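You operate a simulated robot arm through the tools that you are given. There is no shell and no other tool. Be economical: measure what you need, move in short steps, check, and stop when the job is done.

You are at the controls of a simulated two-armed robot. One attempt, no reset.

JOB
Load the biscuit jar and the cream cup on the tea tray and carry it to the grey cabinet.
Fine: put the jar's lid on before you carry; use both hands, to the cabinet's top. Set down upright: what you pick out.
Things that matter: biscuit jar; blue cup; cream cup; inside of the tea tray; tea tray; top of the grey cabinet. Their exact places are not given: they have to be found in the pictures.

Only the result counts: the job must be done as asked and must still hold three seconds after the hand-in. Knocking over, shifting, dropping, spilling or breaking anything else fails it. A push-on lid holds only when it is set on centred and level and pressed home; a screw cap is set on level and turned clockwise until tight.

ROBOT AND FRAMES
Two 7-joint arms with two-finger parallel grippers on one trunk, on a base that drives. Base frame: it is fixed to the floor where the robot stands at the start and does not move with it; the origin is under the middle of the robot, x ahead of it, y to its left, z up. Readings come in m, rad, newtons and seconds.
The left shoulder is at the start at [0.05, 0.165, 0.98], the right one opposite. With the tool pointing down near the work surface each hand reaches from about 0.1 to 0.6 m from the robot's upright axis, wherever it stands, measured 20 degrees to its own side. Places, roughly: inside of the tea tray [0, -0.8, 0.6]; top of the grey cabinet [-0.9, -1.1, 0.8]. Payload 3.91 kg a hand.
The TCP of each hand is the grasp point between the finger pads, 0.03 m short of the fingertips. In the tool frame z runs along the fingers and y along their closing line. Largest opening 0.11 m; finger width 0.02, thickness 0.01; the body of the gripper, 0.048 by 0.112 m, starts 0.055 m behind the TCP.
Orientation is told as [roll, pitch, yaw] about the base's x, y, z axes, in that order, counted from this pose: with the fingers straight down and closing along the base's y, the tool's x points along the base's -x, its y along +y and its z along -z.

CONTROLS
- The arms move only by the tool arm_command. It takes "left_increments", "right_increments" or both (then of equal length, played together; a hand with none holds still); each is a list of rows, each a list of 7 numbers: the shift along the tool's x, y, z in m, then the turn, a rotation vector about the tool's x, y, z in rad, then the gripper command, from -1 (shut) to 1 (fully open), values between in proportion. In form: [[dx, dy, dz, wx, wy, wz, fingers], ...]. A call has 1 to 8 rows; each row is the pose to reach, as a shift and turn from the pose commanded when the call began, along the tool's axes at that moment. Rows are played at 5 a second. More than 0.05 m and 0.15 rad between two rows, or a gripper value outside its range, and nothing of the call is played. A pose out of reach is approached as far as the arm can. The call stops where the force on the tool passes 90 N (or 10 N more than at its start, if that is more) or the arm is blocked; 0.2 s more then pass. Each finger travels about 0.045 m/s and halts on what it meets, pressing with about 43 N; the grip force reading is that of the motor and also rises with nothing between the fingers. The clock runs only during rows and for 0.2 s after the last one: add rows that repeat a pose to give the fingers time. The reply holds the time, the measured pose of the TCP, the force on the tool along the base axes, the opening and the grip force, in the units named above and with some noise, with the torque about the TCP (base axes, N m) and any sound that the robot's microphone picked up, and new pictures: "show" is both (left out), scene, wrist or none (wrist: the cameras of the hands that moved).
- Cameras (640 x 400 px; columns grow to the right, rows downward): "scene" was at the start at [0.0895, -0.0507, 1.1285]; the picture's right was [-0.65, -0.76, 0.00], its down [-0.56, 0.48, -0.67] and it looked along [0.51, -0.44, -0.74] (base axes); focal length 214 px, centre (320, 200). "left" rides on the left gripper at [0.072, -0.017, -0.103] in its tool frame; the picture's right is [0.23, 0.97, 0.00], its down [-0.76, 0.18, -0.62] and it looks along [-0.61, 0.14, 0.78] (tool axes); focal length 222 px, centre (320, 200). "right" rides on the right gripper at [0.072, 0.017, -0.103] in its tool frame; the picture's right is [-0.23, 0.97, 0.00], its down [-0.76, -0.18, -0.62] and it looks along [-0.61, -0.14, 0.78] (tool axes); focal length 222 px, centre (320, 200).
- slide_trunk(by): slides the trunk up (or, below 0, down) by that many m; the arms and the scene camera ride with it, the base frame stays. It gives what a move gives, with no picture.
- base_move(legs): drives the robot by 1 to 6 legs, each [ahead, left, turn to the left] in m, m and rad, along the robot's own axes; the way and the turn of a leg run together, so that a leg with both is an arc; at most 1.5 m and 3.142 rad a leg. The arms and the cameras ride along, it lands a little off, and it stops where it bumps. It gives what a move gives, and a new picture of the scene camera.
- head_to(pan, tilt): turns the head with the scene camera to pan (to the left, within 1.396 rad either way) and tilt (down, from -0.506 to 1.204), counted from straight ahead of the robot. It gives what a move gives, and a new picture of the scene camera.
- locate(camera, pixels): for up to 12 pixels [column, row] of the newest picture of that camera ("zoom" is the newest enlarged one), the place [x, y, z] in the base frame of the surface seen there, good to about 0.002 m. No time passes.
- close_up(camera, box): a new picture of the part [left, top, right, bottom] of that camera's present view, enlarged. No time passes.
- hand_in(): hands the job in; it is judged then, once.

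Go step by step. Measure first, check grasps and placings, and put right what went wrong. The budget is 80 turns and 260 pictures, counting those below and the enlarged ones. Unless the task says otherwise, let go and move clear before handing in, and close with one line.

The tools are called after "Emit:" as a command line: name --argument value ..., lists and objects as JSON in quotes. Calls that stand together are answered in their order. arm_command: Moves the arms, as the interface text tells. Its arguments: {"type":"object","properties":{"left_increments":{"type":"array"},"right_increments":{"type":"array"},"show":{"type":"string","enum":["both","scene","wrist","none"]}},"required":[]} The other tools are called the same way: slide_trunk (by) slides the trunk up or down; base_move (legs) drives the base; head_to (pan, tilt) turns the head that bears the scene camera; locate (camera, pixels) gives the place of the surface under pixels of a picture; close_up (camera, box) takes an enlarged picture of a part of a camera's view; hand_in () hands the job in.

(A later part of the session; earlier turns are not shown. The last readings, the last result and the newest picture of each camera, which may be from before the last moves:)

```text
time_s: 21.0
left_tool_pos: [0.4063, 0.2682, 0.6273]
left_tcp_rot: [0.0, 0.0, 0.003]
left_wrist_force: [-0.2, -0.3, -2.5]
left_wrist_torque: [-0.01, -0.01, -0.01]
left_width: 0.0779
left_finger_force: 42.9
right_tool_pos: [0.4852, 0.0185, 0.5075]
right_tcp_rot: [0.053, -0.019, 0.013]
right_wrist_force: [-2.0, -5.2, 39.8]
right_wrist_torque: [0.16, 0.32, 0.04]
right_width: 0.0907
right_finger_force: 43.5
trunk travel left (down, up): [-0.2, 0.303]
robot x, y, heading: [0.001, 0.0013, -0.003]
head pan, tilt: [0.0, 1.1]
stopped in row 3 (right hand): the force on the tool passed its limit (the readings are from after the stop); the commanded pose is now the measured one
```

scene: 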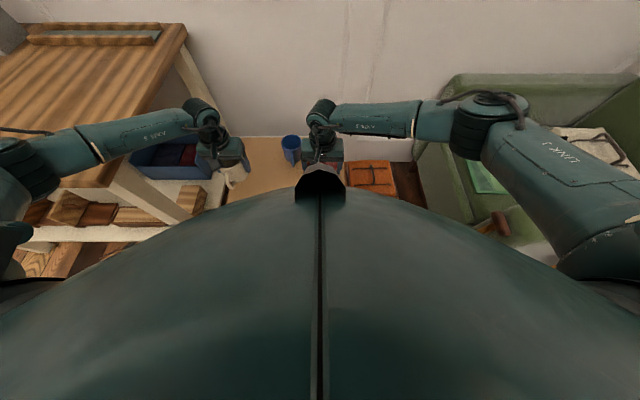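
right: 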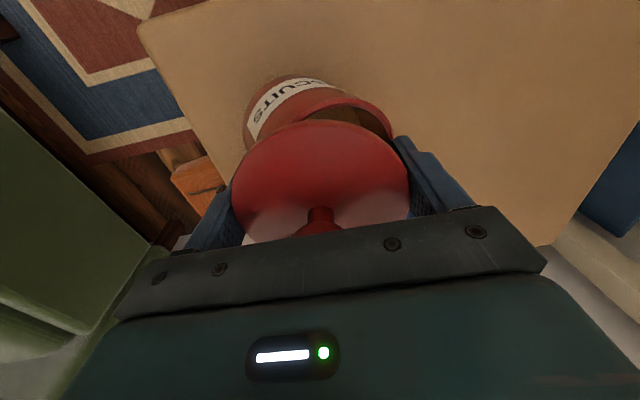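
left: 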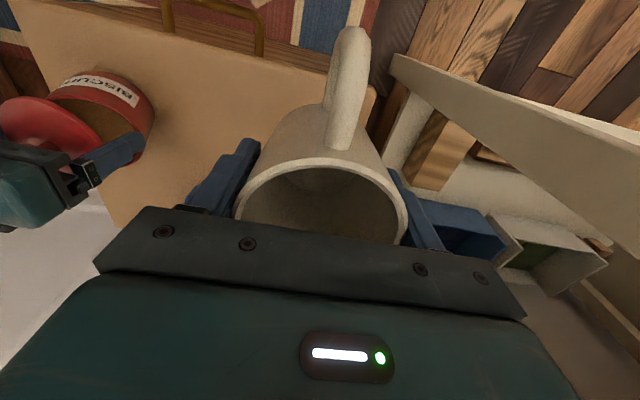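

The left-side finger struck the jar's rim and the call stopped; the jar may be tilted. Back straight up and look.

Emit:
arm_command --right_increments '[[0, 0, -0.02, 0, 0, 0, -1], [0, 0, -0.05, 0, 0, 0, -1], [0, 0, -0.09, 0, 0, 0, -1]]' --show "wrist"

Emit:
close_up --camera "right" --box '[130, 30, 450, 250]'

Emit:
close_up --camera "left" --box '[0, 40, 240, 240]'

```text
time_s: 21.8
left_tool_pos: [0.406, 0.2696, 0.6279]
left_tcp_rot: [0.001, -0.001, 0.001]
left_wrist_force: [0.4, 0.1, -3.4]
left_wrist_torque: [0.01, -0.02, 0.02]
left_width: 0.0779
left_finger_force: 42.6
right_tool_pos: [0.4809, 0.0133, 0.5929]
right_tcp_rot: [0.047, -0.007, 0.015]
right_wrist_force: [0.0, -0.1, -1.1]
right_wrist_torque: [-0.02, 0.01, 0.02]
right_width: 0.0905
right_finger_force: 43.0
trunk travel left (down, up): [-0.2, 0.303]
robot x, y, heading: [-0.002, 0.0032, 0.002]
head pan, tilt: [0.0, 1.1]
```

right: 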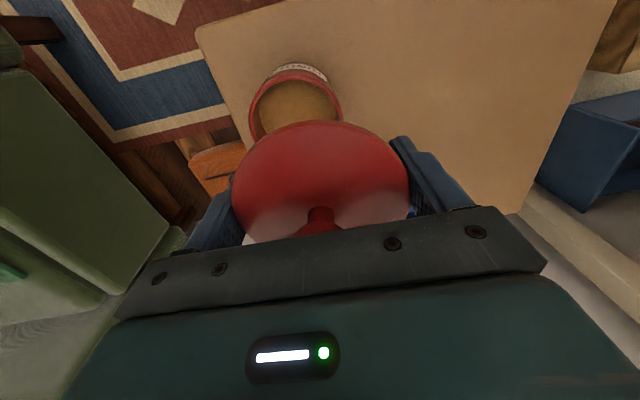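

```text
1.82 times, centred on (290, 140) of right
```

zoom: 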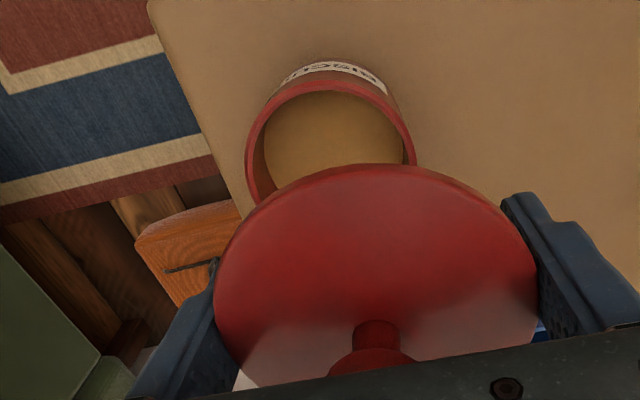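

```text
2.00 times, centred on (120, 140) of left
```

zoom: 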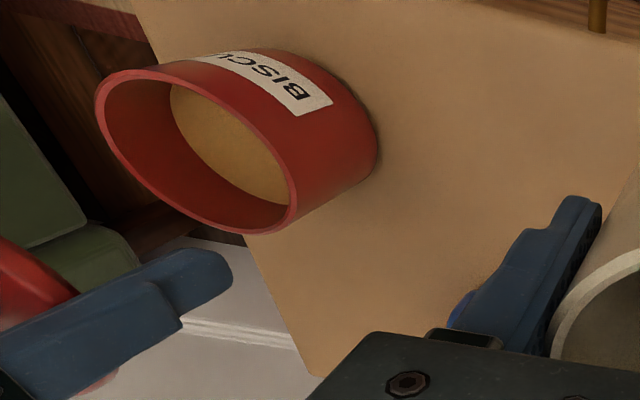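

Jar stands upright and the lid is still held. Measure the jar's rim position in the left enlarged view and level the right hand.

Emit:
locate --camera "zoom" --pixels '[[99, 115], [110, 155], [160, 70], [220, 93], [270, 140], [292, 185], [280, 228], [225, 228], [155, 200], [130, 76], [375, 150], [200, 130]]'

Emit:
arm_command --right_increments '[[0, 0, -0.01, 0.047, 0.007, 0.015, -1], [0, 0, -0.01, 0.047, 0.007, 0.015, -1]]' --show "wrist"

Emit:
close_up --camera "right" --box '[170, 30, 450, 250]'

```text
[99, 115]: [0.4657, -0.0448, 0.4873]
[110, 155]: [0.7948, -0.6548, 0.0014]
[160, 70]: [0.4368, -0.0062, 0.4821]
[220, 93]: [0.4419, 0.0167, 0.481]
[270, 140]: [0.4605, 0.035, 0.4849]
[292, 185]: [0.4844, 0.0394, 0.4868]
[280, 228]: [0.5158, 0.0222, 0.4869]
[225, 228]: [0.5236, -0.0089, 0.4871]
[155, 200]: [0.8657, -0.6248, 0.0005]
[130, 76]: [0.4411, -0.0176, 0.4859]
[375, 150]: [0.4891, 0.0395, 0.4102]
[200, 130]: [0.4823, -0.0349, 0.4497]
```

```text
time_s: 22.4
left_tool_pos: [0.4071, 0.2708, 0.6273]
left_tcp_rot: [-0.001, 0.002, 0.003]
left_wrist_force: [0.0, 0.1, -2.7]
left_wrist_torque: [-0.02, 0.01, -0.01]
left_width: 0.0779
left_finger_force: 43.6
right_tool_pos: [0.4819, 0.012, 0.6015]
right_tcp_rot: [0.001, -0.001, -0.001]
right_wrist_force: [0.1, 0.4, -0.8]
right_wrist_torque: [0.02, -0.01, -0.02]
right_width: 0.0904
right_finger_force: 43.2
trunk travel left (down, up): [-0.2, 0.303]
robot x, y, heading: [-0.0014, -0.0017, 0.003]
head pan, tilt: [0.0, 1.1]
```

right: 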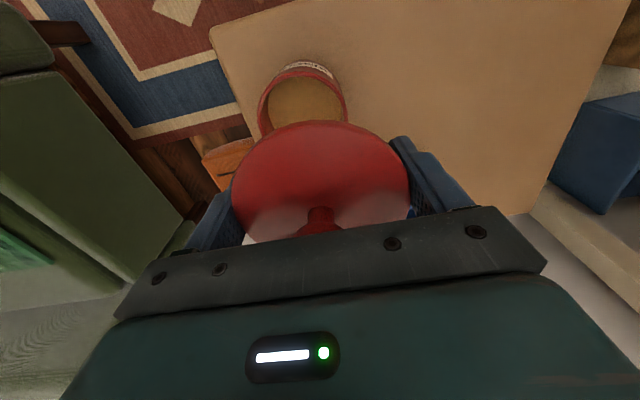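

```text
1.82 times, centred on (310, 140) of right
```

zoom: 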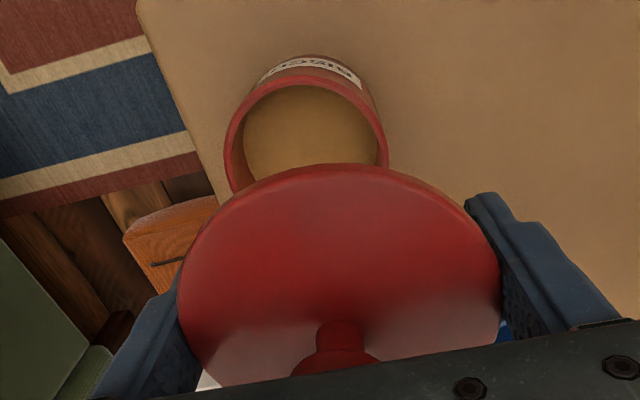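

Hand is level again. Measure lid edge and jar rim together in this right-hand enlarged view for alignment.

Emit:
locate --camera "zoom" --pixels '[[183, 280], [496, 270], [330, 168], [250, 200], [430, 195], [470, 225], [200, 240], [228, 140], [383, 140], [300, 78], [255, 98], [355, 95]]'

```text
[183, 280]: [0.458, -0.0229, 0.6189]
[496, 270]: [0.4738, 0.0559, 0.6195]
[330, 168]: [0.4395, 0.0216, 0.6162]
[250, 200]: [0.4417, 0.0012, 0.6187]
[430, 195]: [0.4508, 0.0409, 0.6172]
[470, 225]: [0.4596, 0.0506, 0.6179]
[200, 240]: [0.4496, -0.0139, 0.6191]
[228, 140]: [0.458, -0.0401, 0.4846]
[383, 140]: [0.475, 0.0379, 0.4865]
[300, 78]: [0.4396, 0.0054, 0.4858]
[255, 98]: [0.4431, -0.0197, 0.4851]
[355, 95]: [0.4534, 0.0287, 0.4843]
```

Lid centre ≈ (0.483,0.013), jar (0.481,-0.0035): shift y -0.0165, x -0.002, and lower to just above the rim, then recheck.

Emit:
arm_command --right_increments '[[0.002, -0.0165, 0, 0, 0, 0, -1], [0.002, -0.0165, 0.03, 0, 0, 0, -1], [0.002, -0.0165, 0.06, 0, 0, 0, -1], [0.002, -0.0165, 0.075, 0, 0, 0, -1], [0.002, -0.0165, 0.075, 0, 0, 0, -1]]' --show "wrist"

Emit:
close_up --camera "right" --box '[190, 70, 450, 250]'

Emit:
close_up --camera "left" --box '[0, 40, 240, 240]'

```text
time_s: 23.6
left_tool_pos: [0.4065, 0.2699, 0.6278]
left_tcp_rot: [0.001, 0.001, 0.001]
left_wrist_force: [0.1, 0.1, -2.9]
left_wrist_torque: [0.02, 0.0, -0.02]
left_width: 0.0779
left_finger_force: 43.2
right_tool_pos: [0.4822, -0.0051, 0.5245]
right_tcp_rot: [0.001, 0.001, -0.001]
right_wrist_force: [0.5, -0.1, -1.0]
right_wrist_torque: [-0.01, -0.01, -0.02]
right_width: 0.0902
right_finger_force: 42.9
trunk travel left (down, up): [-0.2, 0.303]
robot x, y, heading: [-0.003, -0.0008, 0.002]
head pan, tilt: [0.0, 1.1]
```

right: 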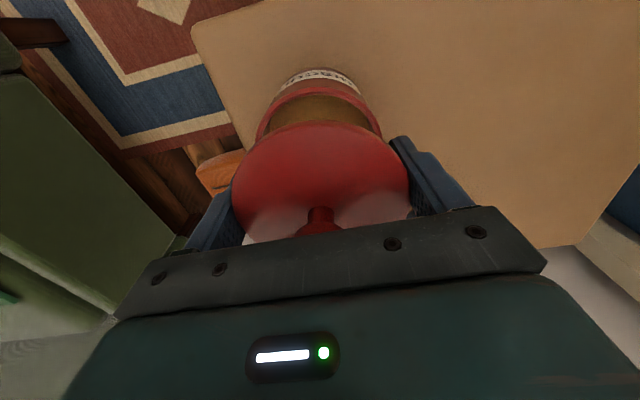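

```text
2.22 times, centred on (320, 160) of right
```

zoom: 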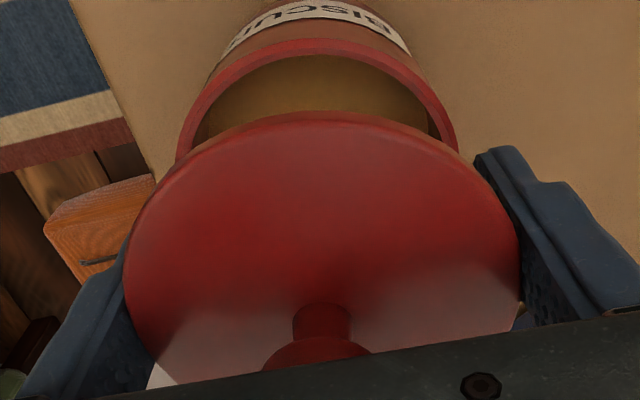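

```text
2.00 times, centred on (120, 140) of left
```

zoom: 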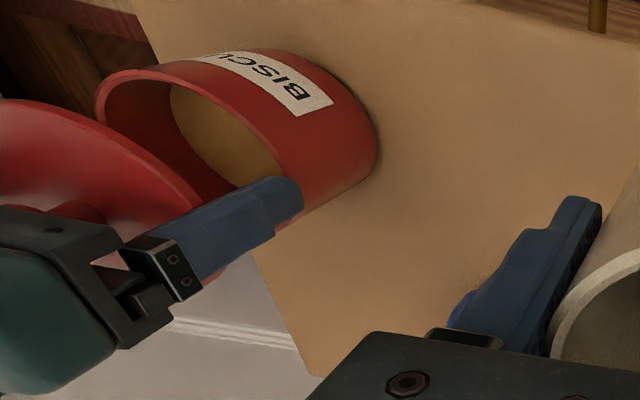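

Aligned closely. Check lid vs rim once more from the right picture.

Emit:
locate --camera "right" --pixels '[[235, 174], [407, 174], [316, 124], [275, 134], [361, 132], [258, 132], [380, 132], [316, 90], [271, 111], [367, 112], [290, 97], [345, 96]]'

```text
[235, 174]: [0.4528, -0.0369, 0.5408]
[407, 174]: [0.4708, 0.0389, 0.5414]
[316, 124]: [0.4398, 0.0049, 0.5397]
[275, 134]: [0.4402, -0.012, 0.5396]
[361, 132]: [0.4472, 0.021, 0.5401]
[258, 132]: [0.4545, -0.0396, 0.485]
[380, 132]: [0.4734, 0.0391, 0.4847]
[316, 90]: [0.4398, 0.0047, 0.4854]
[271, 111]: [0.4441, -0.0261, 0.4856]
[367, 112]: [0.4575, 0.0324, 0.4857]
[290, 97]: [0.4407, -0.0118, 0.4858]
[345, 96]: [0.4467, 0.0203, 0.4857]
```

Lid and rim are concentric to under 1 mm. Lower the lid onto the jar, open, rise.

Emit:
arm_command --right_increments '[[0, 0, 0.015, 0, 0, 0, -1], [0, 0, 0.03, 0, 0, 0, -1], [0, 0, 0.04, 0, 0, 0, -1], [0, 0, 0.046, 0, 0, 0, -1], [0, 0, 0.046, 0, 0, 0, 0.9], [0, 0, 0.046, 0, 0, 0, 1], [0, 0, 0.01, 0, 0, 0, 1], [0, 0, -0.035, 0, 0, 0, 1]]' --show "wrist"

```text
time_s: 24.2
left_tool_pos: [0.4057, 0.2692, 0.6283]
left_tcp_rot: [0.0, -0.002, 0.0]
left_wrist_force: [0.0, 0.6, -1.7]
left_wrist_torque: [0.01, 0.0, -0.01]
left_width: 0.0778
left_finger_force: 43.1
right_tool_pos: [0.4885, -0.0054, 0.5148]
right_tcp_rot: [-0.014, -0.01, -0.009]
right_wrist_force: [-10.6, -7.1, 43.8]
right_wrist_torque: [-2.36, 0.37, -0.47]
right_width: 0.0901
right_finger_force: 42.3
trunk travel left (down, up): [-0.2, 0.303]
robot x, y, heading: [-0.0012, 0.0005, 0.002]
head pan, tilt: [0.0, 1.1]
stopped in row 2 (right hand): the force on the tool passed its limit (the readings are from after the stop); the commanded pose is now the measured one
```

right: 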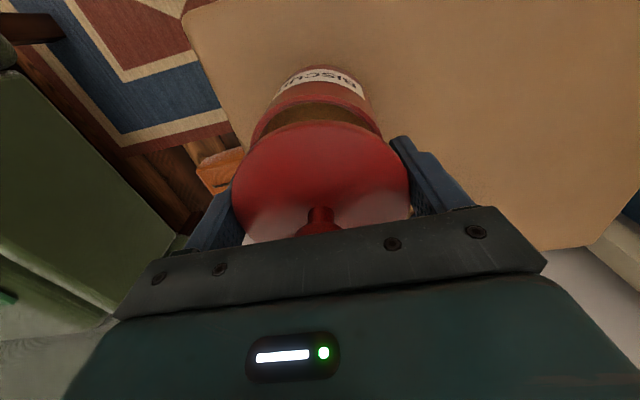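

The fingertips don't clear the jar rim. Better support: set the cream cup (narrower, 0.078) back on the table and rest the lid on it, then regrip the lid by its knob. Raise right hand; set the cup down with the left.

Emit:
arm_command --right_increments '[[0, 0, -0.03, 0.0, 0, 0, -1], [0, 0, -0.07, -0.014, 0.01, -0.009, -1], [0, 0, -0.1, -0.014, 0.01, -0.009, -1], [0, 0, -0.1, -0.014, 0.01, -0.009, -1], [0, 0, -0.1, -0.014, 0.01, -0.009, -1], [0, 0, -0.1, -0.014, 0.01, -0.009, -1]]' --left_increments '[[-0.03, 0, 0.02, 0, 0, 0, -1], [-0.06, 0, 0.05, 0, 0, 0, -1], [-0.08, 0, 0.09, 0, 0, 0, -1], [-0.08, 0, 0.13, 0, 0, 0, -1], [-0.08, 0, 0.165, 0, 0, 0, -1], [-0.08, 0, 0.174, 0, 0, 0, -1]]' --show "both"

```text
time_s: 25.6
left_tool_pos: [0.4852, 0.2711, 0.4522]
left_tcp_rot: [-0.001, 0.0, -0.001]
left_wrist_force: [-1.8, 0.2, 7.8]
left_wrist_torque: [0.35, -0.03, -0.02]
left_width: 0.0777
left_finger_force: 43.4
right_tool_pos: [0.482, -0.0032, 0.6074]
right_tcp_rot: [0.005, 0.007, 0.002]
right_wrist_force: [0.7, 0.9, -1.1]
right_wrist_torque: [0.01, 0.0, -0.02]
right_width: 0.0903
right_finger_force: 43.4
trunk travel left (down, up): [-0.2, 0.303]
robot x, y, heading: [0.0003, -0.0013, -0.001]
head pan, tilt: [0.0, 1.1]
```

scene: 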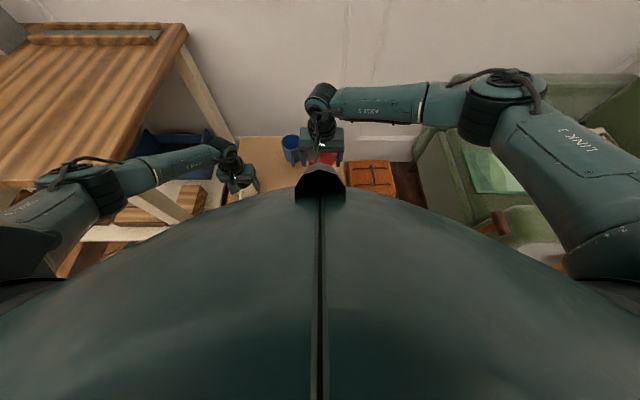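
right: 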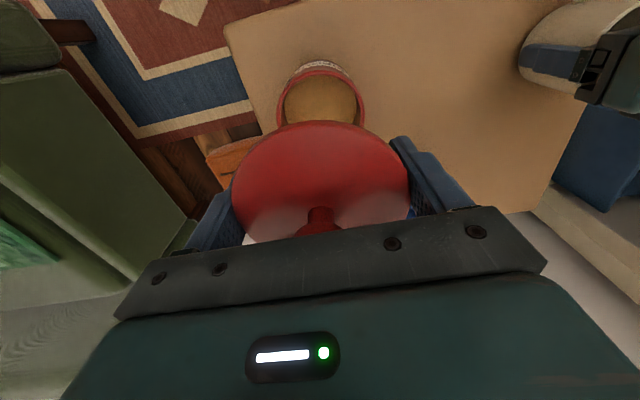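
left: 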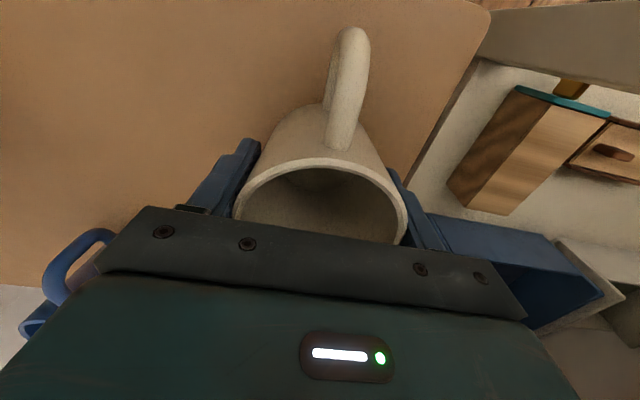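

Cup is down but the right hand may not reach so far left; I carry the cup with the left to y≈0.135 (free table), with the right hand moved aside, then release.

Emit:
arm_command --right_increments '[[0, -0.04, -0.02, 0.005, -0.007, 0, -1], [0, -0.08, -0.03, 0.005, -0.007, 0, -1], [0, -0.12, -0.03, 0.005, -0.007, 0, -1], [0, -0.15, -0.03, 0.005, -0.007, 0, -1], [0, -0.18, -0.03, 0.005, -0.007, 0, -1], [0, -0.18, -0.03, 0.005, -0.007, 0, -1], [0, -0.18, -0.03, 0.005, -0.007, 0, -1], [0, -0.18, -0.03, 0.005, -0.007, 0, -1]]' --left_increments '[[0, 0, -0.03, 0, 0, 0, -1], [0, 0, -0.04, 0, 0, 0, -1], [0, -0.04, -0.04, 0, 0, 0, -1], [0, -0.085, -0.04, 0, 0, 0, -1], [0, -0.136, -0.04, 0, 0, 0, -1], [0, -0.136, -0.01, 0, 0, 0, -1], [0, -0.136, 0.0, 0, 0, 0, -1], [0, -0.136, 0.0, 0, 0, 0, -1]]' --show "wrist"

```text
refused: row 5 steps farther than a row can; nothing moved
```

Emit:
arm_command --right_increments '[[0, -0.04, -0.02, 0.005, -0.007, 0, -1], [0, -0.08, -0.03, 0.005, -0.007, 0, -1], [0, -0.12, -0.03, 0.005, -0.007, 0, -1], [0, -0.15, -0.03, 0.005, -0.007, 0, -1], [0, -0.18, -0.03, 0.005, -0.007, 0, -1], [0, -0.18, -0.03, 0.005, -0.007, 0, -1], [0, -0.18, -0.03, 0.005, -0.007, 0, -1], [0, -0.18, -0.03, 0.005, -0.007, 0, -1]]' --left_increments '[[0, 0, -0.03, 0, 0, 0, -1], [0, 0, -0.04, 0, 0, 0, -1], [0, -0.046, -0.04, 0, 0, 0, -1], [0, -0.091, -0.04, 0, 0, 0, -1], [0, -0.136, -0.04, 0, 0, 0, -1], [0, -0.136, -0.01, 0, 0, 0, -1], [0, -0.136, 0.0, 0, 0, 0, -1], [0, -0.136, 0.0, 0, 0, 0, -1]]' --show "wrist"

```text
time_s: 27.4
left_tool_pos: [0.4853, 0.131, 0.4531]
left_tcp_rot: [0.0, 0.001, 0.0]
left_wrist_force: [0.1, 0.1, -1.6]
left_wrist_torque: [-0.01, 0.03, 0.03]
left_width: 0.0778
left_finger_force: 42.7
right_tool_pos: [0.4866, -0.1842, 0.6385]
right_tcp_rot: [0.001, -0.002, 0.002]
right_wrist_force: [0.3, -0.3, -1.2]
right_wrist_torque: [0.01, -0.03, -0.01]
right_width: 0.0904
right_finger_force: 42.8
trunk travel left (down, up): [-0.2, 0.303]
robot x, y, heading: [-0.0001, 0.0005, -0.0]
head pan, tilt: [0.0, 1.1]
```

right: 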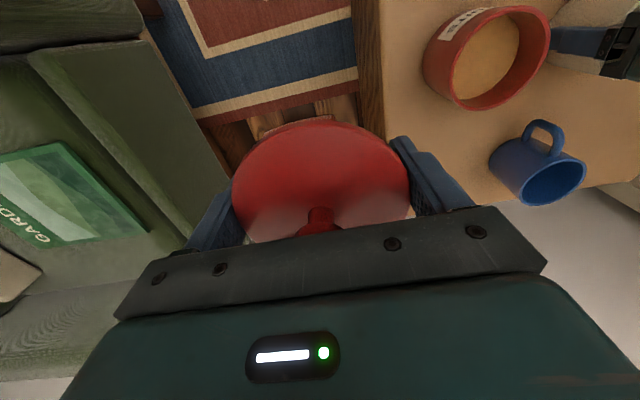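
left: 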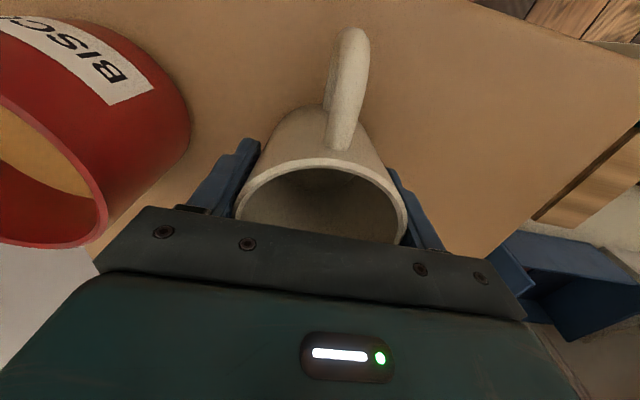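

Cup at y≈0.133, just about on the table. Lower 2 mm, release, rise, move left hand aside.

Emit:
arm_command --left_increments '[[0, 0, 0.002, 0, 0, 0, -1], [0, 0, 0.002, 0, 0, 0, 0.7], [0, 0, 0.002, 0, 0, 0, 0.7], [0, 0, -0.03, 0, 0, 0, 0.7], [0, 0, -0.07, 0, 0, 0, 0.7], [0.0, 0.03, -0.1, 0, 0, 0, 0.7], [0.02, 0.07, -0.12, 0, 0, 0, 1], [0.04, 0.11, -0.14, 0, 0, 0, 1]]' --show "wrist"

Emit:
close_up --camera "left" --box '[0, 0, 400, 250]'

```text
time_s: 29.2
left_tool_pos: [0.4471, 0.2464, 0.5936]
left_tcp_rot: [-0.001, -0.002, 0.0]
left_wrist_force: [-0.9, -0.1, 0.5]
left_wrist_torque: [0.01, -0.04, -0.05]
left_width: 0.1101
left_finger_force: 0.0
right_tool_pos: [0.4858, -0.1852, 0.6386]
right_tcp_rot: [0.0, 0.001, 0.003]
right_wrist_force: [0.3, 0.3, -0.8]
right_wrist_torque: [-0.01, -0.03, -0.05]
right_width: 0.0904
right_finger_force: 43.3
trunk travel left (down, up): [-0.2, 0.303]
robot x, y, heading: [-0.0015, -0.0009, -0.001]
head pan, tilt: [0.0, 1.1]
```

left: 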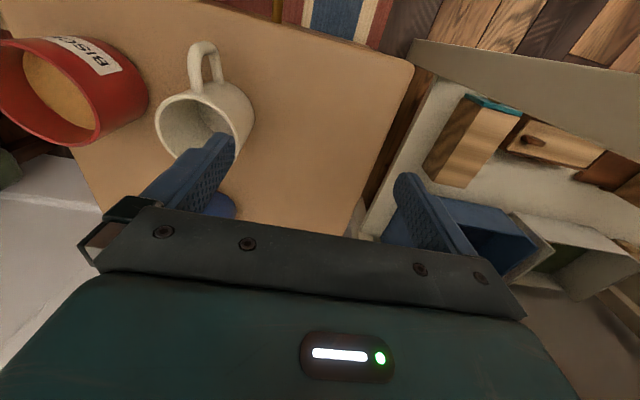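

```text
1.60 times, centred on (200, 125) of left
```

zoom: 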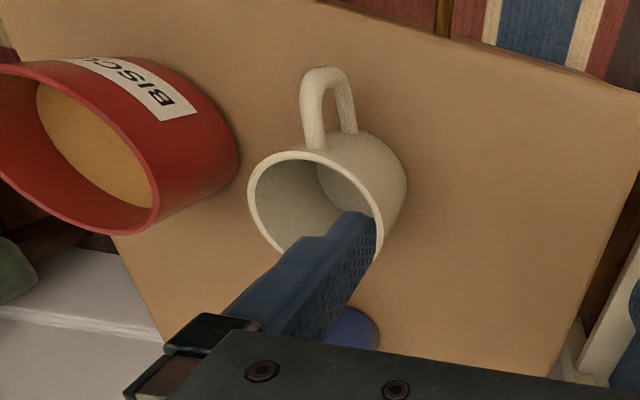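

Locate the cup's and jar's rims.

Emit:
locate --camera "zoom" --pixels '[[251, 190], [310, 153], [350, 170], [280, 158], [268, 238], [375, 215], [240, 160], [15, 68], [155, 215], [60, 80], [120, 130], [110, 232]]'

Emit:
arm_command --left_increments '[[0.03, 0.03, -0.02, 0, 0, 0, 1], [0.06, 0.06, -0.04, 0, 0, 0, 1], [0.09, 0.08, -0.06, 0, 0, 0, 1]]' --right_increments '[[0, 0.045, 0, 0, 0, 0, -1], [0, 0.09, 0, 0, 0, 0, -1], [0, 0.135, 0, 0, 0, 0, -1]]' --show "wrist"

```text
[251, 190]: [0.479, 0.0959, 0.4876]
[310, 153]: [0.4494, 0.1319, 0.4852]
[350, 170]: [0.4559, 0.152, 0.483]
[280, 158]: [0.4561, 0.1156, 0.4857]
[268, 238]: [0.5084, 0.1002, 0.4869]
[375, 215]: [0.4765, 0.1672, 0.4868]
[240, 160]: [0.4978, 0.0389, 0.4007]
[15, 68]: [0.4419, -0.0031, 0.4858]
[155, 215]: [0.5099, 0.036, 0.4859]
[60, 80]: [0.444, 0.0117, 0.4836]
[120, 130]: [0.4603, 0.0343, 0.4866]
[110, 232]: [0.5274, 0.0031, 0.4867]
```

```text
time_s: 30.0
left_tool_pos: [0.3572, 0.3234, 0.6531]
left_tcp_rot: [-0.001, -0.001, 0.0]
left_wrist_force: [0.3, 0.6, -0.1]
left_wrist_torque: [-0.01, 0.0, 0.03]
left_width: 0.1099
left_finger_force: 0.0
right_tool_pos: [0.4852, -0.0485, 0.6388]
right_tcp_rot: [-0.002, 0.001, 0.0]
right_wrist_force: [-0.1, 0.3, -0.3]
right_wrist_torque: [-0.01, 0.0, -0.03]
right_width: 0.0905
right_finger_force: 43.1
trunk travel left (down, up): [-0.2, 0.303]
robot x, y, heading: [-0.0012, -0.0008, -0.002]
head pan, tilt: [0.0, 1.1]
```

right: 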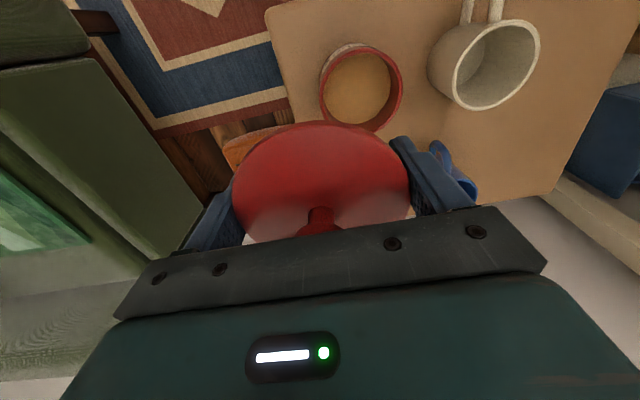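
left: 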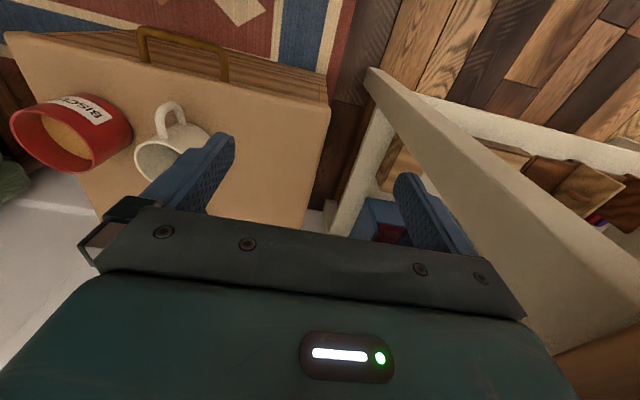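

Cup centre (0.487,0.132), jar centre now (0.485,0.0). Move the lid above the cup and lower to just above its rim.

Emit:
arm_command --right_increments '[[0, 0.045, 0, 0, 0, 0, -1], [-0.001, 0.09, 0, 0, 0, 0, -1], [-0.002, 0.135, 0, 0, 0, 0, -1], [-0.002, 0.1805, 0, 0, 0, 0, -1], [-0.002, 0.1805, 0.04, 0, 0, 0, -1], [-0.002, 0.1805, 0.08, 0, 0, 0, -1], [-0.002, 0.1805, 0.109, 0, 0, 0, -1], [-0.002, 0.1805, 0.109, 0, 0, 0, -1]]' --show "both"

Emit:
close_up --camera "right" --box '[190, 70, 450, 250]'

```text
time_s: 31.8
left_tool_pos: [0.3578, 0.3228, 0.6539]
left_tcp_rot: [0.0, 0.0, -0.001]
left_wrist_force: [-0.1, 0.8, -0.5]
left_wrist_torque: [0.01, 0.0, 0.0]
left_width: 0.1102
left_finger_force: 0.0
right_tool_pos: [0.4794, 0.1198, 0.5445]
right_tcp_rot: [0.002, -0.002, 0.003]
right_wrist_force: [-0.3, 0.5, 0.4]
right_wrist_torque: [0.0, -0.02, 0.01]
right_width: 0.0904
right_finger_force: 43.1
right hand out of reach, approached as far as the arm can: row 6, 7, 8
trunk travel left (down, up): [-0.2, 0.303]
robot x, y, heading: [-0.0, -0.0007, 0.0]
head pan, tilt: [0.0, 1.1]
```

scene: 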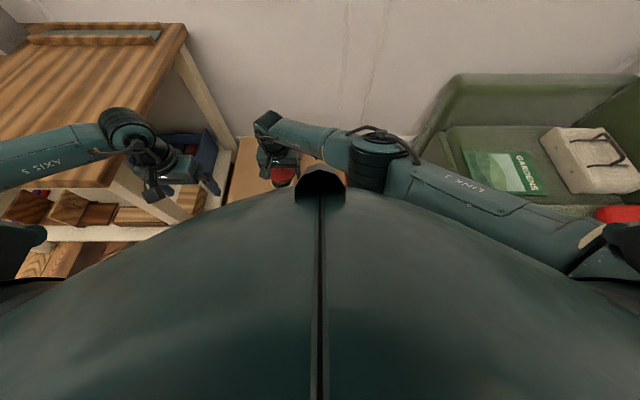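
right: 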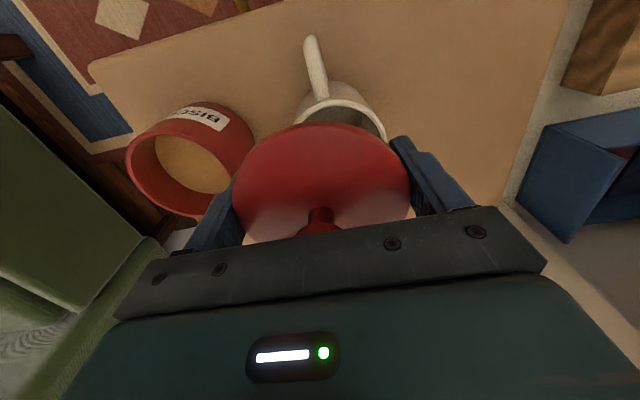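

```text
2.22 times, centred on (320, 160) of right
```

zoom: 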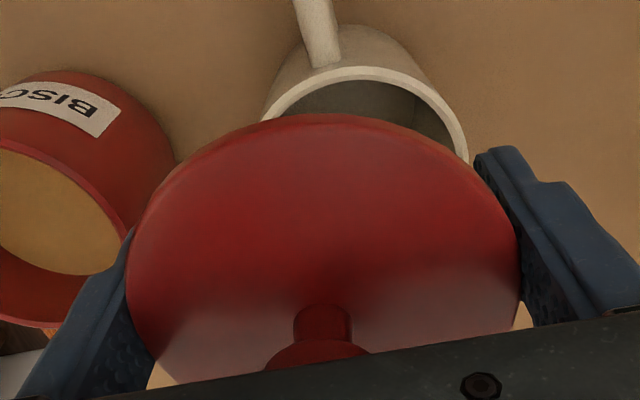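

The right hand is short of reach by a few cm. Raise both hands 0.1, then lower the trunk 0.1.

Emit:
arm_command --left_increments '[[0, 0, -0.04, 0, 0, 0, 1], [0, 0, -0.08, 0, 0, 0, 1], [0, 0, -0.1, 0, 0, 0, 1]]' --right_increments '[[0, 0, -0.04, 0, 0, 0, -1], [0, 0, -0.08, 0, 0, 0, -1], [0, 0, -0.12, 0, 0, 0, -1]]' --show "none"

Emit:
slide_trunk --by -0.1

Emit:
close_up --camera "right" --box '[0, 0, 640, 400]'

```text
time_s: 32.6
left_tool_pos: [0.3578, 0.3236, 0.753]
left_tcp_rot: [-0.001, 0.0, -0.001]
left_wrist_force: [0.2, 0.5, -0.1]
left_wrist_torque: [0.01, -0.03, 0.03]
left_width: 0.1099
left_finger_force: 0.0
right_tool_pos: [0.4776, 0.1171, 0.6648]
right_tcp_rot: [0.0, 0.001, 0.004]
right_wrist_force: [-0.5, 0.3, -0.2]
right_wrist_torque: [-0.02, -0.01, 0.02]
right_width: 0.0903
right_finger_force: 42.8
trunk travel left (down, up): [-0.2, 0.303]
robot x, y, heading: [-0.0005, -0.0015, 0.0]
head pan, tilt: [0.0, 1.1]
```

```text
time_s: 33.9
left_tool_pos: [0.3581, 0.3231, 0.6533]
left_tcp_rot: [0.001, 0.001, 0.001]
left_wrist_force: [-0.3, 0.2, -0.5]
left_wrist_torque: [-0.02, -0.02, 0.0]
left_width: 0.11
left_finger_force: 0.1
right_tool_pos: [0.4785, 0.1167, 0.5635]
right_tcp_rot: [0.001, 0.0, 0.004]
right_wrist_force: [-0.4, 0.9, -1.1]
right_wrist_torque: [0.0, 0.0, -0.01]
right_width: 0.0906
right_finger_force: 43.5
trunk travel left (down, up): [-0.1, 0.403]
robot x, y, heading: [-0.0005, 0.0003, 0.001]
head pan, tilt: [0.0, 1.1]
```

```text
1.00 times, centred on (320, 200) of right
```

zoom: 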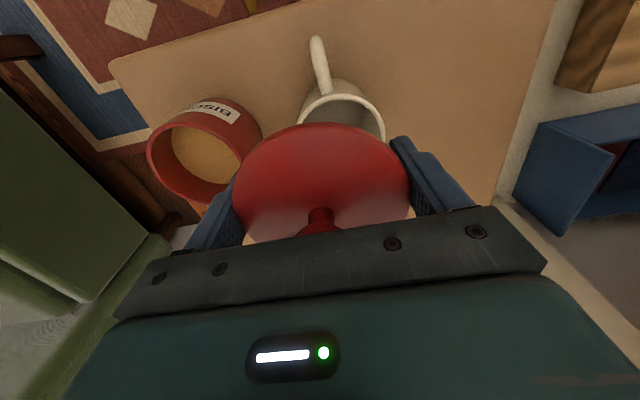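

Shift onto the cup's axis and lower to z≈0.53.

Emit:
arm_command --right_increments '[[-0.0085, 0.015, 0, 0, 0, -0.003, -1], [-0.0085, 0.015, 0.033, 0, 0, -0.003, -1], [-0.0085, 0.015, 0.033, 0, 0, -0.003, -1]]' --show "wrist"

Emit:
close_up --camera "right" --box '[190, 70, 450, 250]'

```text
time_s: 34.7
left_tool_pos: [0.3572, 0.3238, 0.6529]
left_tcp_rot: [0.0, 0.001, 0.0]
left_wrist_force: [-0.8, 0.3, 0.1]
left_wrist_torque: [0.02, -0.01, 0.02]
left_width: 0.11
left_finger_force: 0.0
right_tool_pos: [0.4848, 0.1324, 0.5335]
right_tcp_rot: [-0.001, 0.001, 0.006]
right_wrist_force: [-1.2, 0.5, 0.0]
right_wrist_torque: [0.0, 0.0, 0.03]
right_width: 0.0903
right_finger_force: 43.1
trunk travel left (down, up): [-0.1, 0.403]
robot x, y, heading: [-0.0007, -0.0009, 0.003]
head pan, tilt: [0.0, 1.1]
```

right: 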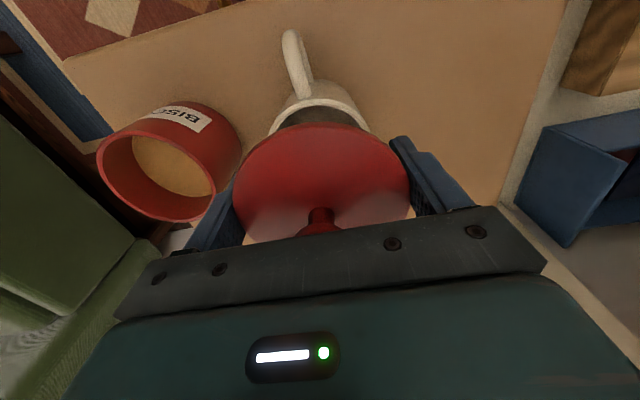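

```text
2.22 times, centred on (320, 160) of right
```

zoom: 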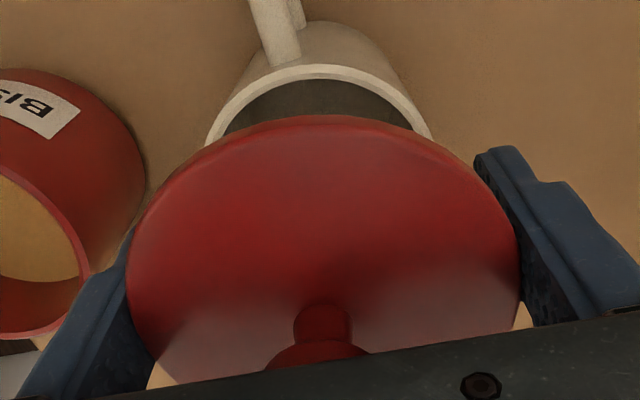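

Check lid vs cup-rim alignment numerically.

Emit:
locate --camera "zoom" --pixels '[[132, 235], [512, 230], [315, 118], [220, 148], [410, 140], [212, 133], [425, 125], [315, 68], [260, 85], [375, 85], [30, 165], [88, 260]]'

```text
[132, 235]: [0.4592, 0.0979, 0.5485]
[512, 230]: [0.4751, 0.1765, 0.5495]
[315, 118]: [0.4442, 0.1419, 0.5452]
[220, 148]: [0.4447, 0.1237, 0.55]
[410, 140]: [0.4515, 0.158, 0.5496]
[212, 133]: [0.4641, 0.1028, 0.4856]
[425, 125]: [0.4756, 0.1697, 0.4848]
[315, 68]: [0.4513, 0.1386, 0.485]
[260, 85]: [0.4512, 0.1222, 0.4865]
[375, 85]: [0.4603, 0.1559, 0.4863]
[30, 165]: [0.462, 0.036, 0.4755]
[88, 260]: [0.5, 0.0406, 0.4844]
```

Aligned within 1 mm. Lower the lid onto the cup, open, and rise.

Emit:
arm_command --right_increments '[[0, 0, 0.02, 0, 0, 0, -1], [0, 0, 0.038, 0, 0, 0, -1], [0, 0, 0.045, 0, 0, 0, -1], [0, 0, 0.0475, 0, 0, 0, -1], [0, 0, 0.0475, 0, 0, 0, 0.9], [0, 0, 0.0475, 0, 0, 0, 1], [0, 0, 0.02, 0, 0, 0, 1], [0, 0, -0.025, 0, 0, 0, 1]]' --show "wrist"

```text
time_s: 36.5
left_tool_pos: [0.3568, 0.323, 0.6527]
left_tcp_rot: [-0.001, 0.0, 0.0]
left_wrist_force: [0.4, 0.3, 0.4]
left_wrist_torque: [-0.02, 0.02, -0.01]
left_width: 0.1102
left_finger_force: 0.1
right_tool_pos: [0.4855, 0.1305, 0.5538]
right_tcp_rot: [-0.001, 0.0, 0.005]
right_wrist_force: [0.3, 0.3, -1.6]
right_wrist_torque: [-0.03, -0.01, -0.01]
right_width: 0.11
right_finger_force: 0.0
trunk travel left (down, up): [-0.1, 0.403]
robot x, y, heading: [-0.0001, 0.0018, 0.002]
head pan, tilt: [0.0, 1.1]
```

right: 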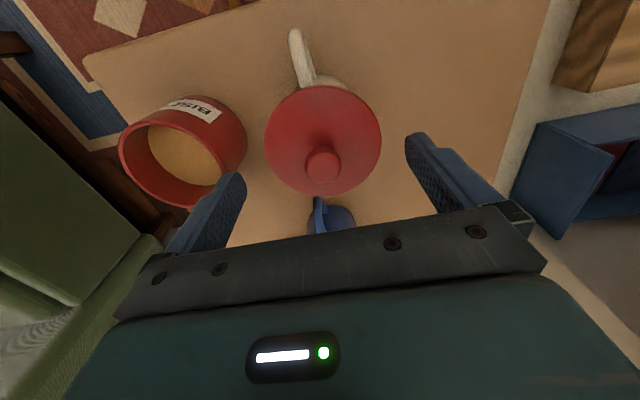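

Lid rests on the cup, all clear. Now the right hand rises and goes over the open jar at (0.485,0.0).

Emit:
arm_command --right_increments '[[0, 0, -0.05, 0, 0, 0.0, 1], [0, -0.04, -0.07, 0, 0, 0.0, 1], [0, -0.085, -0.07, 0, 0, 0.004, 1], [0, -0.13, -0.07, 0, 0, 0.005, 1], [0, -0.131, -0.04, 0, 0, 0.005, 1], [0, -0.131, 0.0, 0, 0, 0.005, 1], [0, -0.131, 0.02, 0, 0, 0.005, 1], [0, -0.131, 0.02, 0, 0, 0.005, 1]]' --show "wrist"

Emit:
close_up --camera "right" --box '[180, 0, 500, 200]'

```text
time_s: 38.3
left_tool_pos: [0.358, 0.3241, 0.6513]
left_tcp_rot: [-0.001, 0.0, 0.001]
left_wrist_force: [-0.1, -0.6, 0.3]
left_wrist_torque: [-0.01, 0.0, 0.01]
left_width: 0.1102
left_finger_force: 0.0
right_tool_pos: [0.4878, 0.0017, 0.5373]
right_tcp_rot: [0.001, 0.001, 0.003]
right_wrist_force: [-0.4, -0.8, 0.5]
right_wrist_torque: [0.0, -0.02, 0.02]
right_width: 0.1101
right_finger_force: 0.1
trunk travel left (down, up): [-0.1, 0.403]
robot x, y, heading: [0.0027, -0.0005, -0.002]
head pan, tilt: [0.0, 1.1]
```

right: 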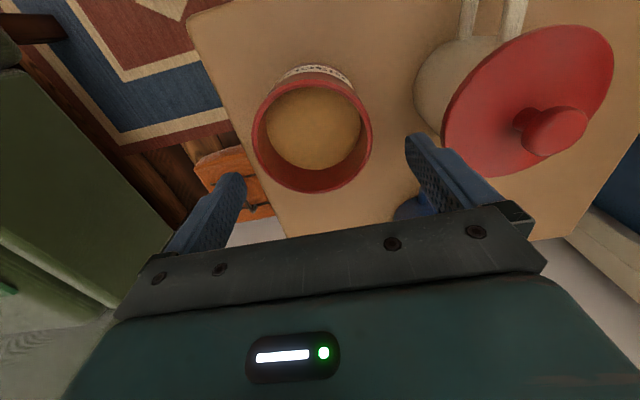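

```text
2.00 times, centred on (340, 100) of right
```

zoom: 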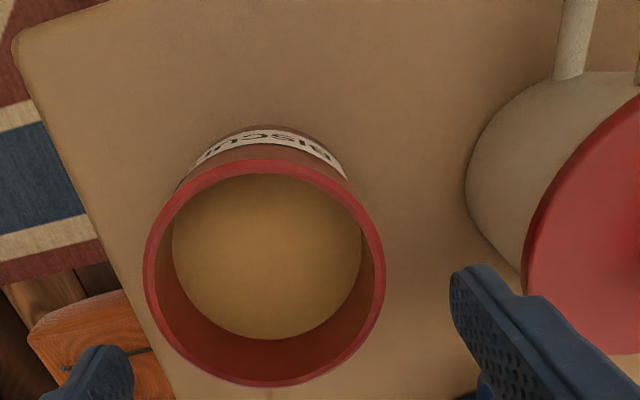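

Locate the jar rim once more before gripping.

Emit:
locate --camera "zoom" --pixels '[[147, 265], [382, 265], [255, 162], [265, 384], [180, 190], [345, 190], [340, 360], [180, 350], [530, 250], [625, 110], [635, 340], [470, 180]]'

```text
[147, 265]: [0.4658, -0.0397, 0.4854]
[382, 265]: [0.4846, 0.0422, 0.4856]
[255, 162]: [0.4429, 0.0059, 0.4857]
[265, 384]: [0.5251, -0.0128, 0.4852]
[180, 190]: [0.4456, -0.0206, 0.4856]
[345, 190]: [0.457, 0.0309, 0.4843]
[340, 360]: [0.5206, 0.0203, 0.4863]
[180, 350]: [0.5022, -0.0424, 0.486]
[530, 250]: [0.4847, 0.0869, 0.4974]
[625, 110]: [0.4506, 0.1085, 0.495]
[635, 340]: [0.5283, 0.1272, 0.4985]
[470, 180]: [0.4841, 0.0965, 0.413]
```

Jar centre (0.485,-0.001). Descend to z 0.45, grip the body.

Emit:
arm_command --right_increments '[[0.003, -0.0025, 0.03, 0, 0, 0, 1], [0.003, -0.0025, 0.06, 0, 0, 0, 1], [0.003, -0.0025, 0.087, 0, 0, 0, 1], [0.003, -0.0025, 0.087, 0, 0, 0, 0.7], [0.003, -0.0025, 0.087, 0, 0, 0, -1], [0.003, -0.0025, 0.087, 0, 0, 0, -1], [0.003, -0.0025, 0.067, 0, 0, 0, -1], [0.003, -0.0025, 0.047, 0, 0, 0, -1]]' --show "wrist"

```text
time_s: 40.1
left_tool_pos: [0.3584, 0.322, 0.6521]
left_tcp_rot: [0.0, 0.001, 0.001]
left_wrist_force: [0.3, 0.8, 0.3]
left_wrist_torque: [0.01, 0.03, -0.01]
left_width: 0.11
left_finger_force: 0.2
right_tool_pos: [0.4856, -0.0001, 0.4904]
right_tcp_rot: [0.001, -0.001, 0.001]
right_wrist_force: [-0.4, -1.4, -6.4]
right_wrist_torque: [-0.01, 0.04, 0.0]
right_width: 0.087
right_finger_force: 43.2
trunk travel left (down, up): [-0.1, 0.403]
robot x, y, heading: [0.0002, -0.0026, -0.003]
head pan, tilt: [0.0, 1.1]
```

right: 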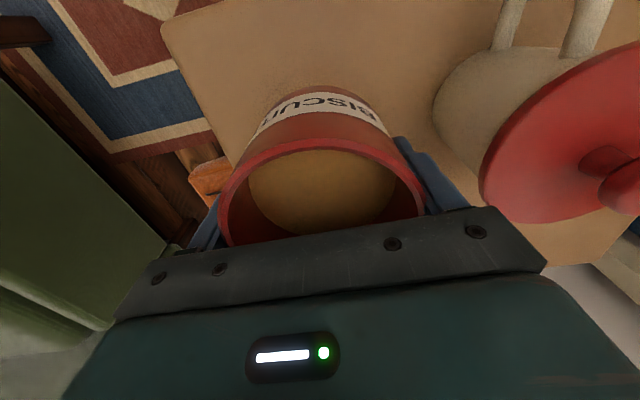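

Jar held (width 0.087, ~6 N). Lift it and swing to the right while the left hand comes over the lid.

Emit:
arm_command --right_increments '[[0, 0, -0.045, 0, 0, 0, -1], [0, -0.035, -0.075, 0, 0, 0, -1], [0, -0.07, -0.105, 0, 0, 0, -1], [0, -0.11, -0.13, 0, 0, 0, -1], [0, -0.15, -0.15, 0, 0, 0, -1], [0, -0.19, -0.17, 0, 0, 0, -1], [0, -0.2, -0.17, 0, 0, 0, -1], [0, -0.2, -0.17, 0, 0, 0, -1]]' --left_increments '[[0, 0, 0, 0, 0, 0, 0.5], [-0.02, 0, 0, 0, 0, 0, 0.2], [-0.05, -0.03, 0, 0, 0, 0, 0], [-0.08, -0.065, 0, 0, 0, 0, 0], [-0.105, -0.1, 0, 0, 0, 0, 0], [-0.12, -0.14, 0, 0, 0, 0, 0], [-0.13, -0.18, 0, 0, 0, 0, 0], [-0.13, -0.191, 0.03, 0, 0, 0, 0]]' --show "wrist"

Emit:
close_up --camera "left" --box '[220, 30, 420, 230]'

```text
time_s: 41.9
left_tool_pos: [0.4889, 0.1321, 0.6224]
left_tcp_rot: [0.001, 0.0, 0.003]
left_wrist_force: [-0.6, 0.3, 0.9]
left_wrist_torque: [-0.01, -0.01, 0.0]
left_width: 0.0552
left_finger_force: 0.0
right_tool_pos: [0.4854, -0.2033, 0.6592]
right_tcp_rot: [0.001, 0.002, 0.001]
right_wrist_force: [0.2, -0.1, -4.5]
right_wrist_torque: [0.01, -0.02, 0.0]
right_width: 0.0867
right_finger_force: 42.8
trunk travel left (down, up): [-0.1, 0.403]
robot x, y, heading: [-0.0034, -0.002, -0.001]
head pan, tilt: [0.0, 1.1]
```

right: 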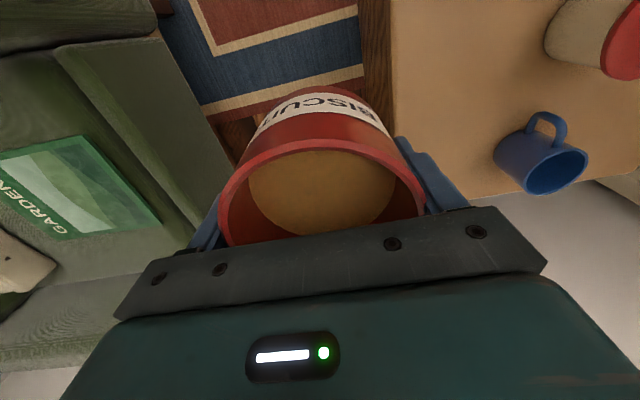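
left: 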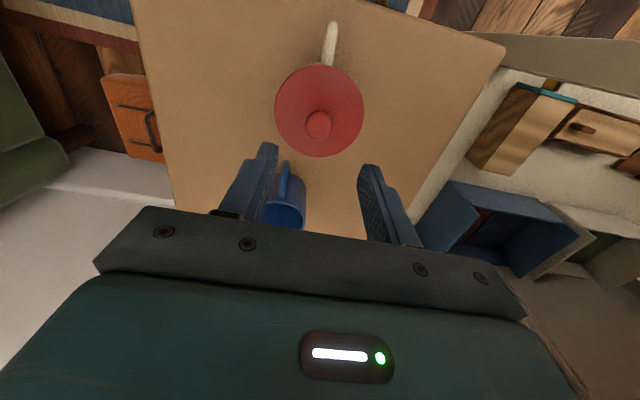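

```text
2.00 times, centred on (320, 130) of left
```

zoom: 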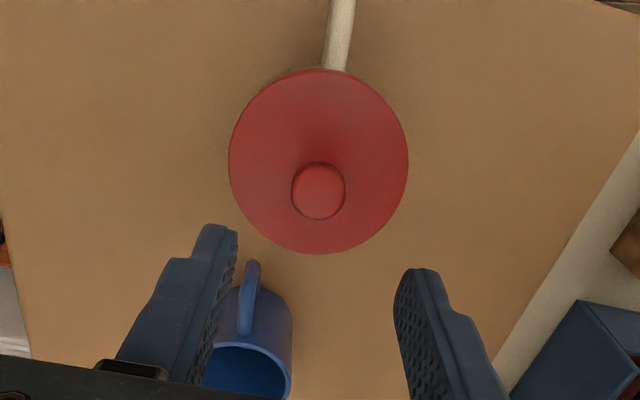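

Emit:
locate --camera "zoom" --pixels '[[320, 188], [300, 188], [340, 190], [320, 168], [232, 150], [405, 150], [320, 72], [320, 250]]'

```text
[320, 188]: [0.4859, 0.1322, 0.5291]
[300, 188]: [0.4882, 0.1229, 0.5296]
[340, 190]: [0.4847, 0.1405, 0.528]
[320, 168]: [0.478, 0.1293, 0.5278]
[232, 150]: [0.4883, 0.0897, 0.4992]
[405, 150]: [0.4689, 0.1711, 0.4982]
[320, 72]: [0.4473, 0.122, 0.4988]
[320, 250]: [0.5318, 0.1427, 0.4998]
```

Knob at (0.487,0.132), lid top 0.4995. Lower to z≈0.533, grip and lift.

Emit:
arm_command --left_increments '[[0.001, 0, 0.045, 0, 0, 0, 0], [0.001, 0, 0.08, 0, 0, 0, 0], [0.001, 0, 0.089, 0, 0, 0, 0], [0.001, 0, 0.089, 0, 0, 0, -0.5], [0.001, 0, 0.089, 0, 0, 0, -1], [0.001, 0, 0.089, 0, 0, 0, -1], [0.001, 0, 0.06, 0, 0, 0, -1], [0.001, 0, 0.02, 0, 0, 0, -1]]' --show "wrist"

```text
time_s: 43.7
left_tool_pos: [0.4891, 0.1311, 0.6003]
left_tcp_rot: [0.0, 0.0, 0.001]
left_wrist_force: [-1.1, -0.4, -0.9]
left_wrist_torque: [0.03, -0.01, 0.01]
left_width: 0.0234
left_finger_force: 43.5
right_tool_pos: [0.4857, -0.2021, 0.659]
right_tcp_rot: [0.0, -0.001, 0.0]
right_wrist_force: [0.7, -0.4, -4.8]
right_wrist_torque: [-0.01, 0.02, 0.02]
right_width: 0.0871
right_finger_force: 43.1
trunk travel left (down, up): [-0.1, 0.403]
robot x, y, heading: [0.0037, 0.0023, -0.001]
head pan, tilt: [0.0, 1.1]
```

left: 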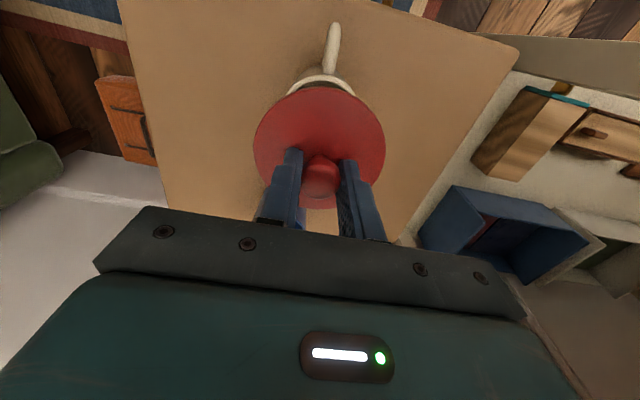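

Lid lifted off the cup by its knob. Raise the trunk 0.3 and turn the robot right to face the tray.

Emit:
slide_trunk --by 0.3

Emit:
base_move --legs '[[0, 0, -1.571]]'

Emit:
head_to --pan 0.0 --tilt 0.75

```text
time_s: 46.7
left_tool_pos: [0.4885, 0.1299, 0.8998]
left_tcp_rot: [0.0, -0.001, 0.0]
left_wrist_force: [-0.6, 0.1, -0.6]
left_wrist_torque: [0.0, -0.03, -0.03]
left_width: 0.0235
left_finger_force: 43.0
right_tool_pos: [0.4858, -0.2028, 0.9579]
right_tcp_rot: [0.0, -0.001, 0.0]
right_wrist_force: [0.5, 0.0, -4.8]
right_wrist_torque: [-0.02, -0.01, 0.0]
right_width: 0.0867
right_finger_force: 42.9
trunk travel left (down, up): [-0.4, 0.103]
robot x, y, heading: [0.0006, -0.0011, 0.001]
head pan, tilt: [0.0, 1.1]
```

```text
time_s: 50.9
left_tool_pos: [0.1271, -0.4892, 0.9003]
left_tcp_rot: [0.0, 0.0, -1.575]
left_wrist_force: [0.6, -0.9, 0.0]
left_wrist_torque: [-0.01, 0.02, 0.01]
left_width: 0.0233
left_finger_force: 43.4
right_tool_pos: [-0.2084, -0.4843, 0.9579]
right_tcp_rot: [-0.001, -0.001, -1.575]
right_wrist_force: [0.0, -0.1, -4.6]
right_wrist_torque: [0.02, 0.03, 0.01]
right_width: 0.0872
right_finger_force: 43.0
trunk travel left (down, up): [-0.4, 0.103]
robot x, y, heading: [0.0012, -0.0011, -1.578]
head pan, tilt: [0.0, 1.1]
```

scene: 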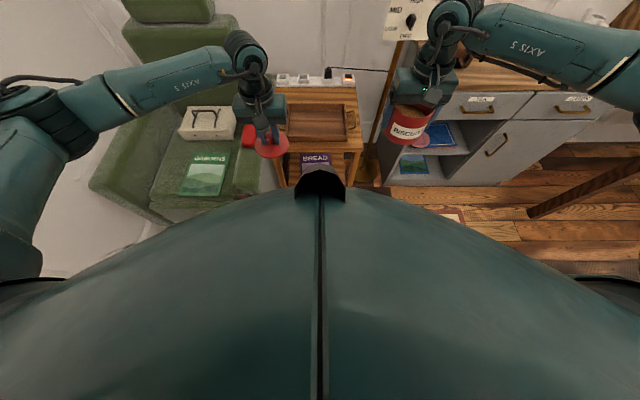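

```text
time_s: 51.8
left_tool_pos: [0.1272, -0.4901, 0.9002]
left_tcp_rot: [0.001, 0.001, -1.576]
left_wrist_force: [-0.5, 0.4, -0.4]
left_wrist_torque: [0.0, 0.0, -0.01]
left_width: 0.0234
left_finger_force: 43.7
right_tool_pos: [-0.2077, -0.4848, 0.9589]
right_tcp_rot: [-0.001, 0.001, -1.576]
right_wrist_force: [0.1, -0.8, -5.3]
right_wrist_torque: [0.01, 0.02, 0.0]
right_width: 0.0868
right_finger_force: 43.8
trunk travel left (down, up): [-0.4, 0.103]
robot x, y, heading: [-0.0037, -0.0005, -1.576]
head pan, tilt: [0.0, 0.75]
```

scene: 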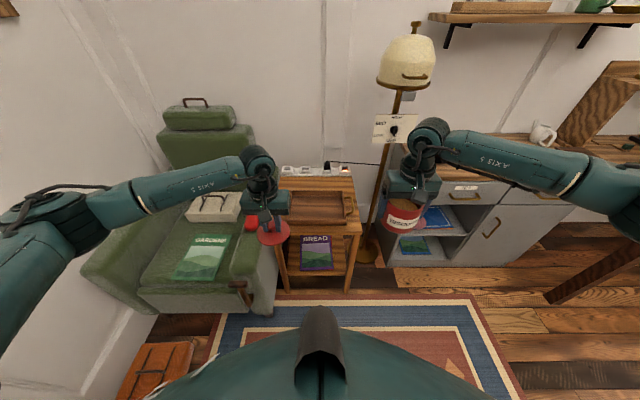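

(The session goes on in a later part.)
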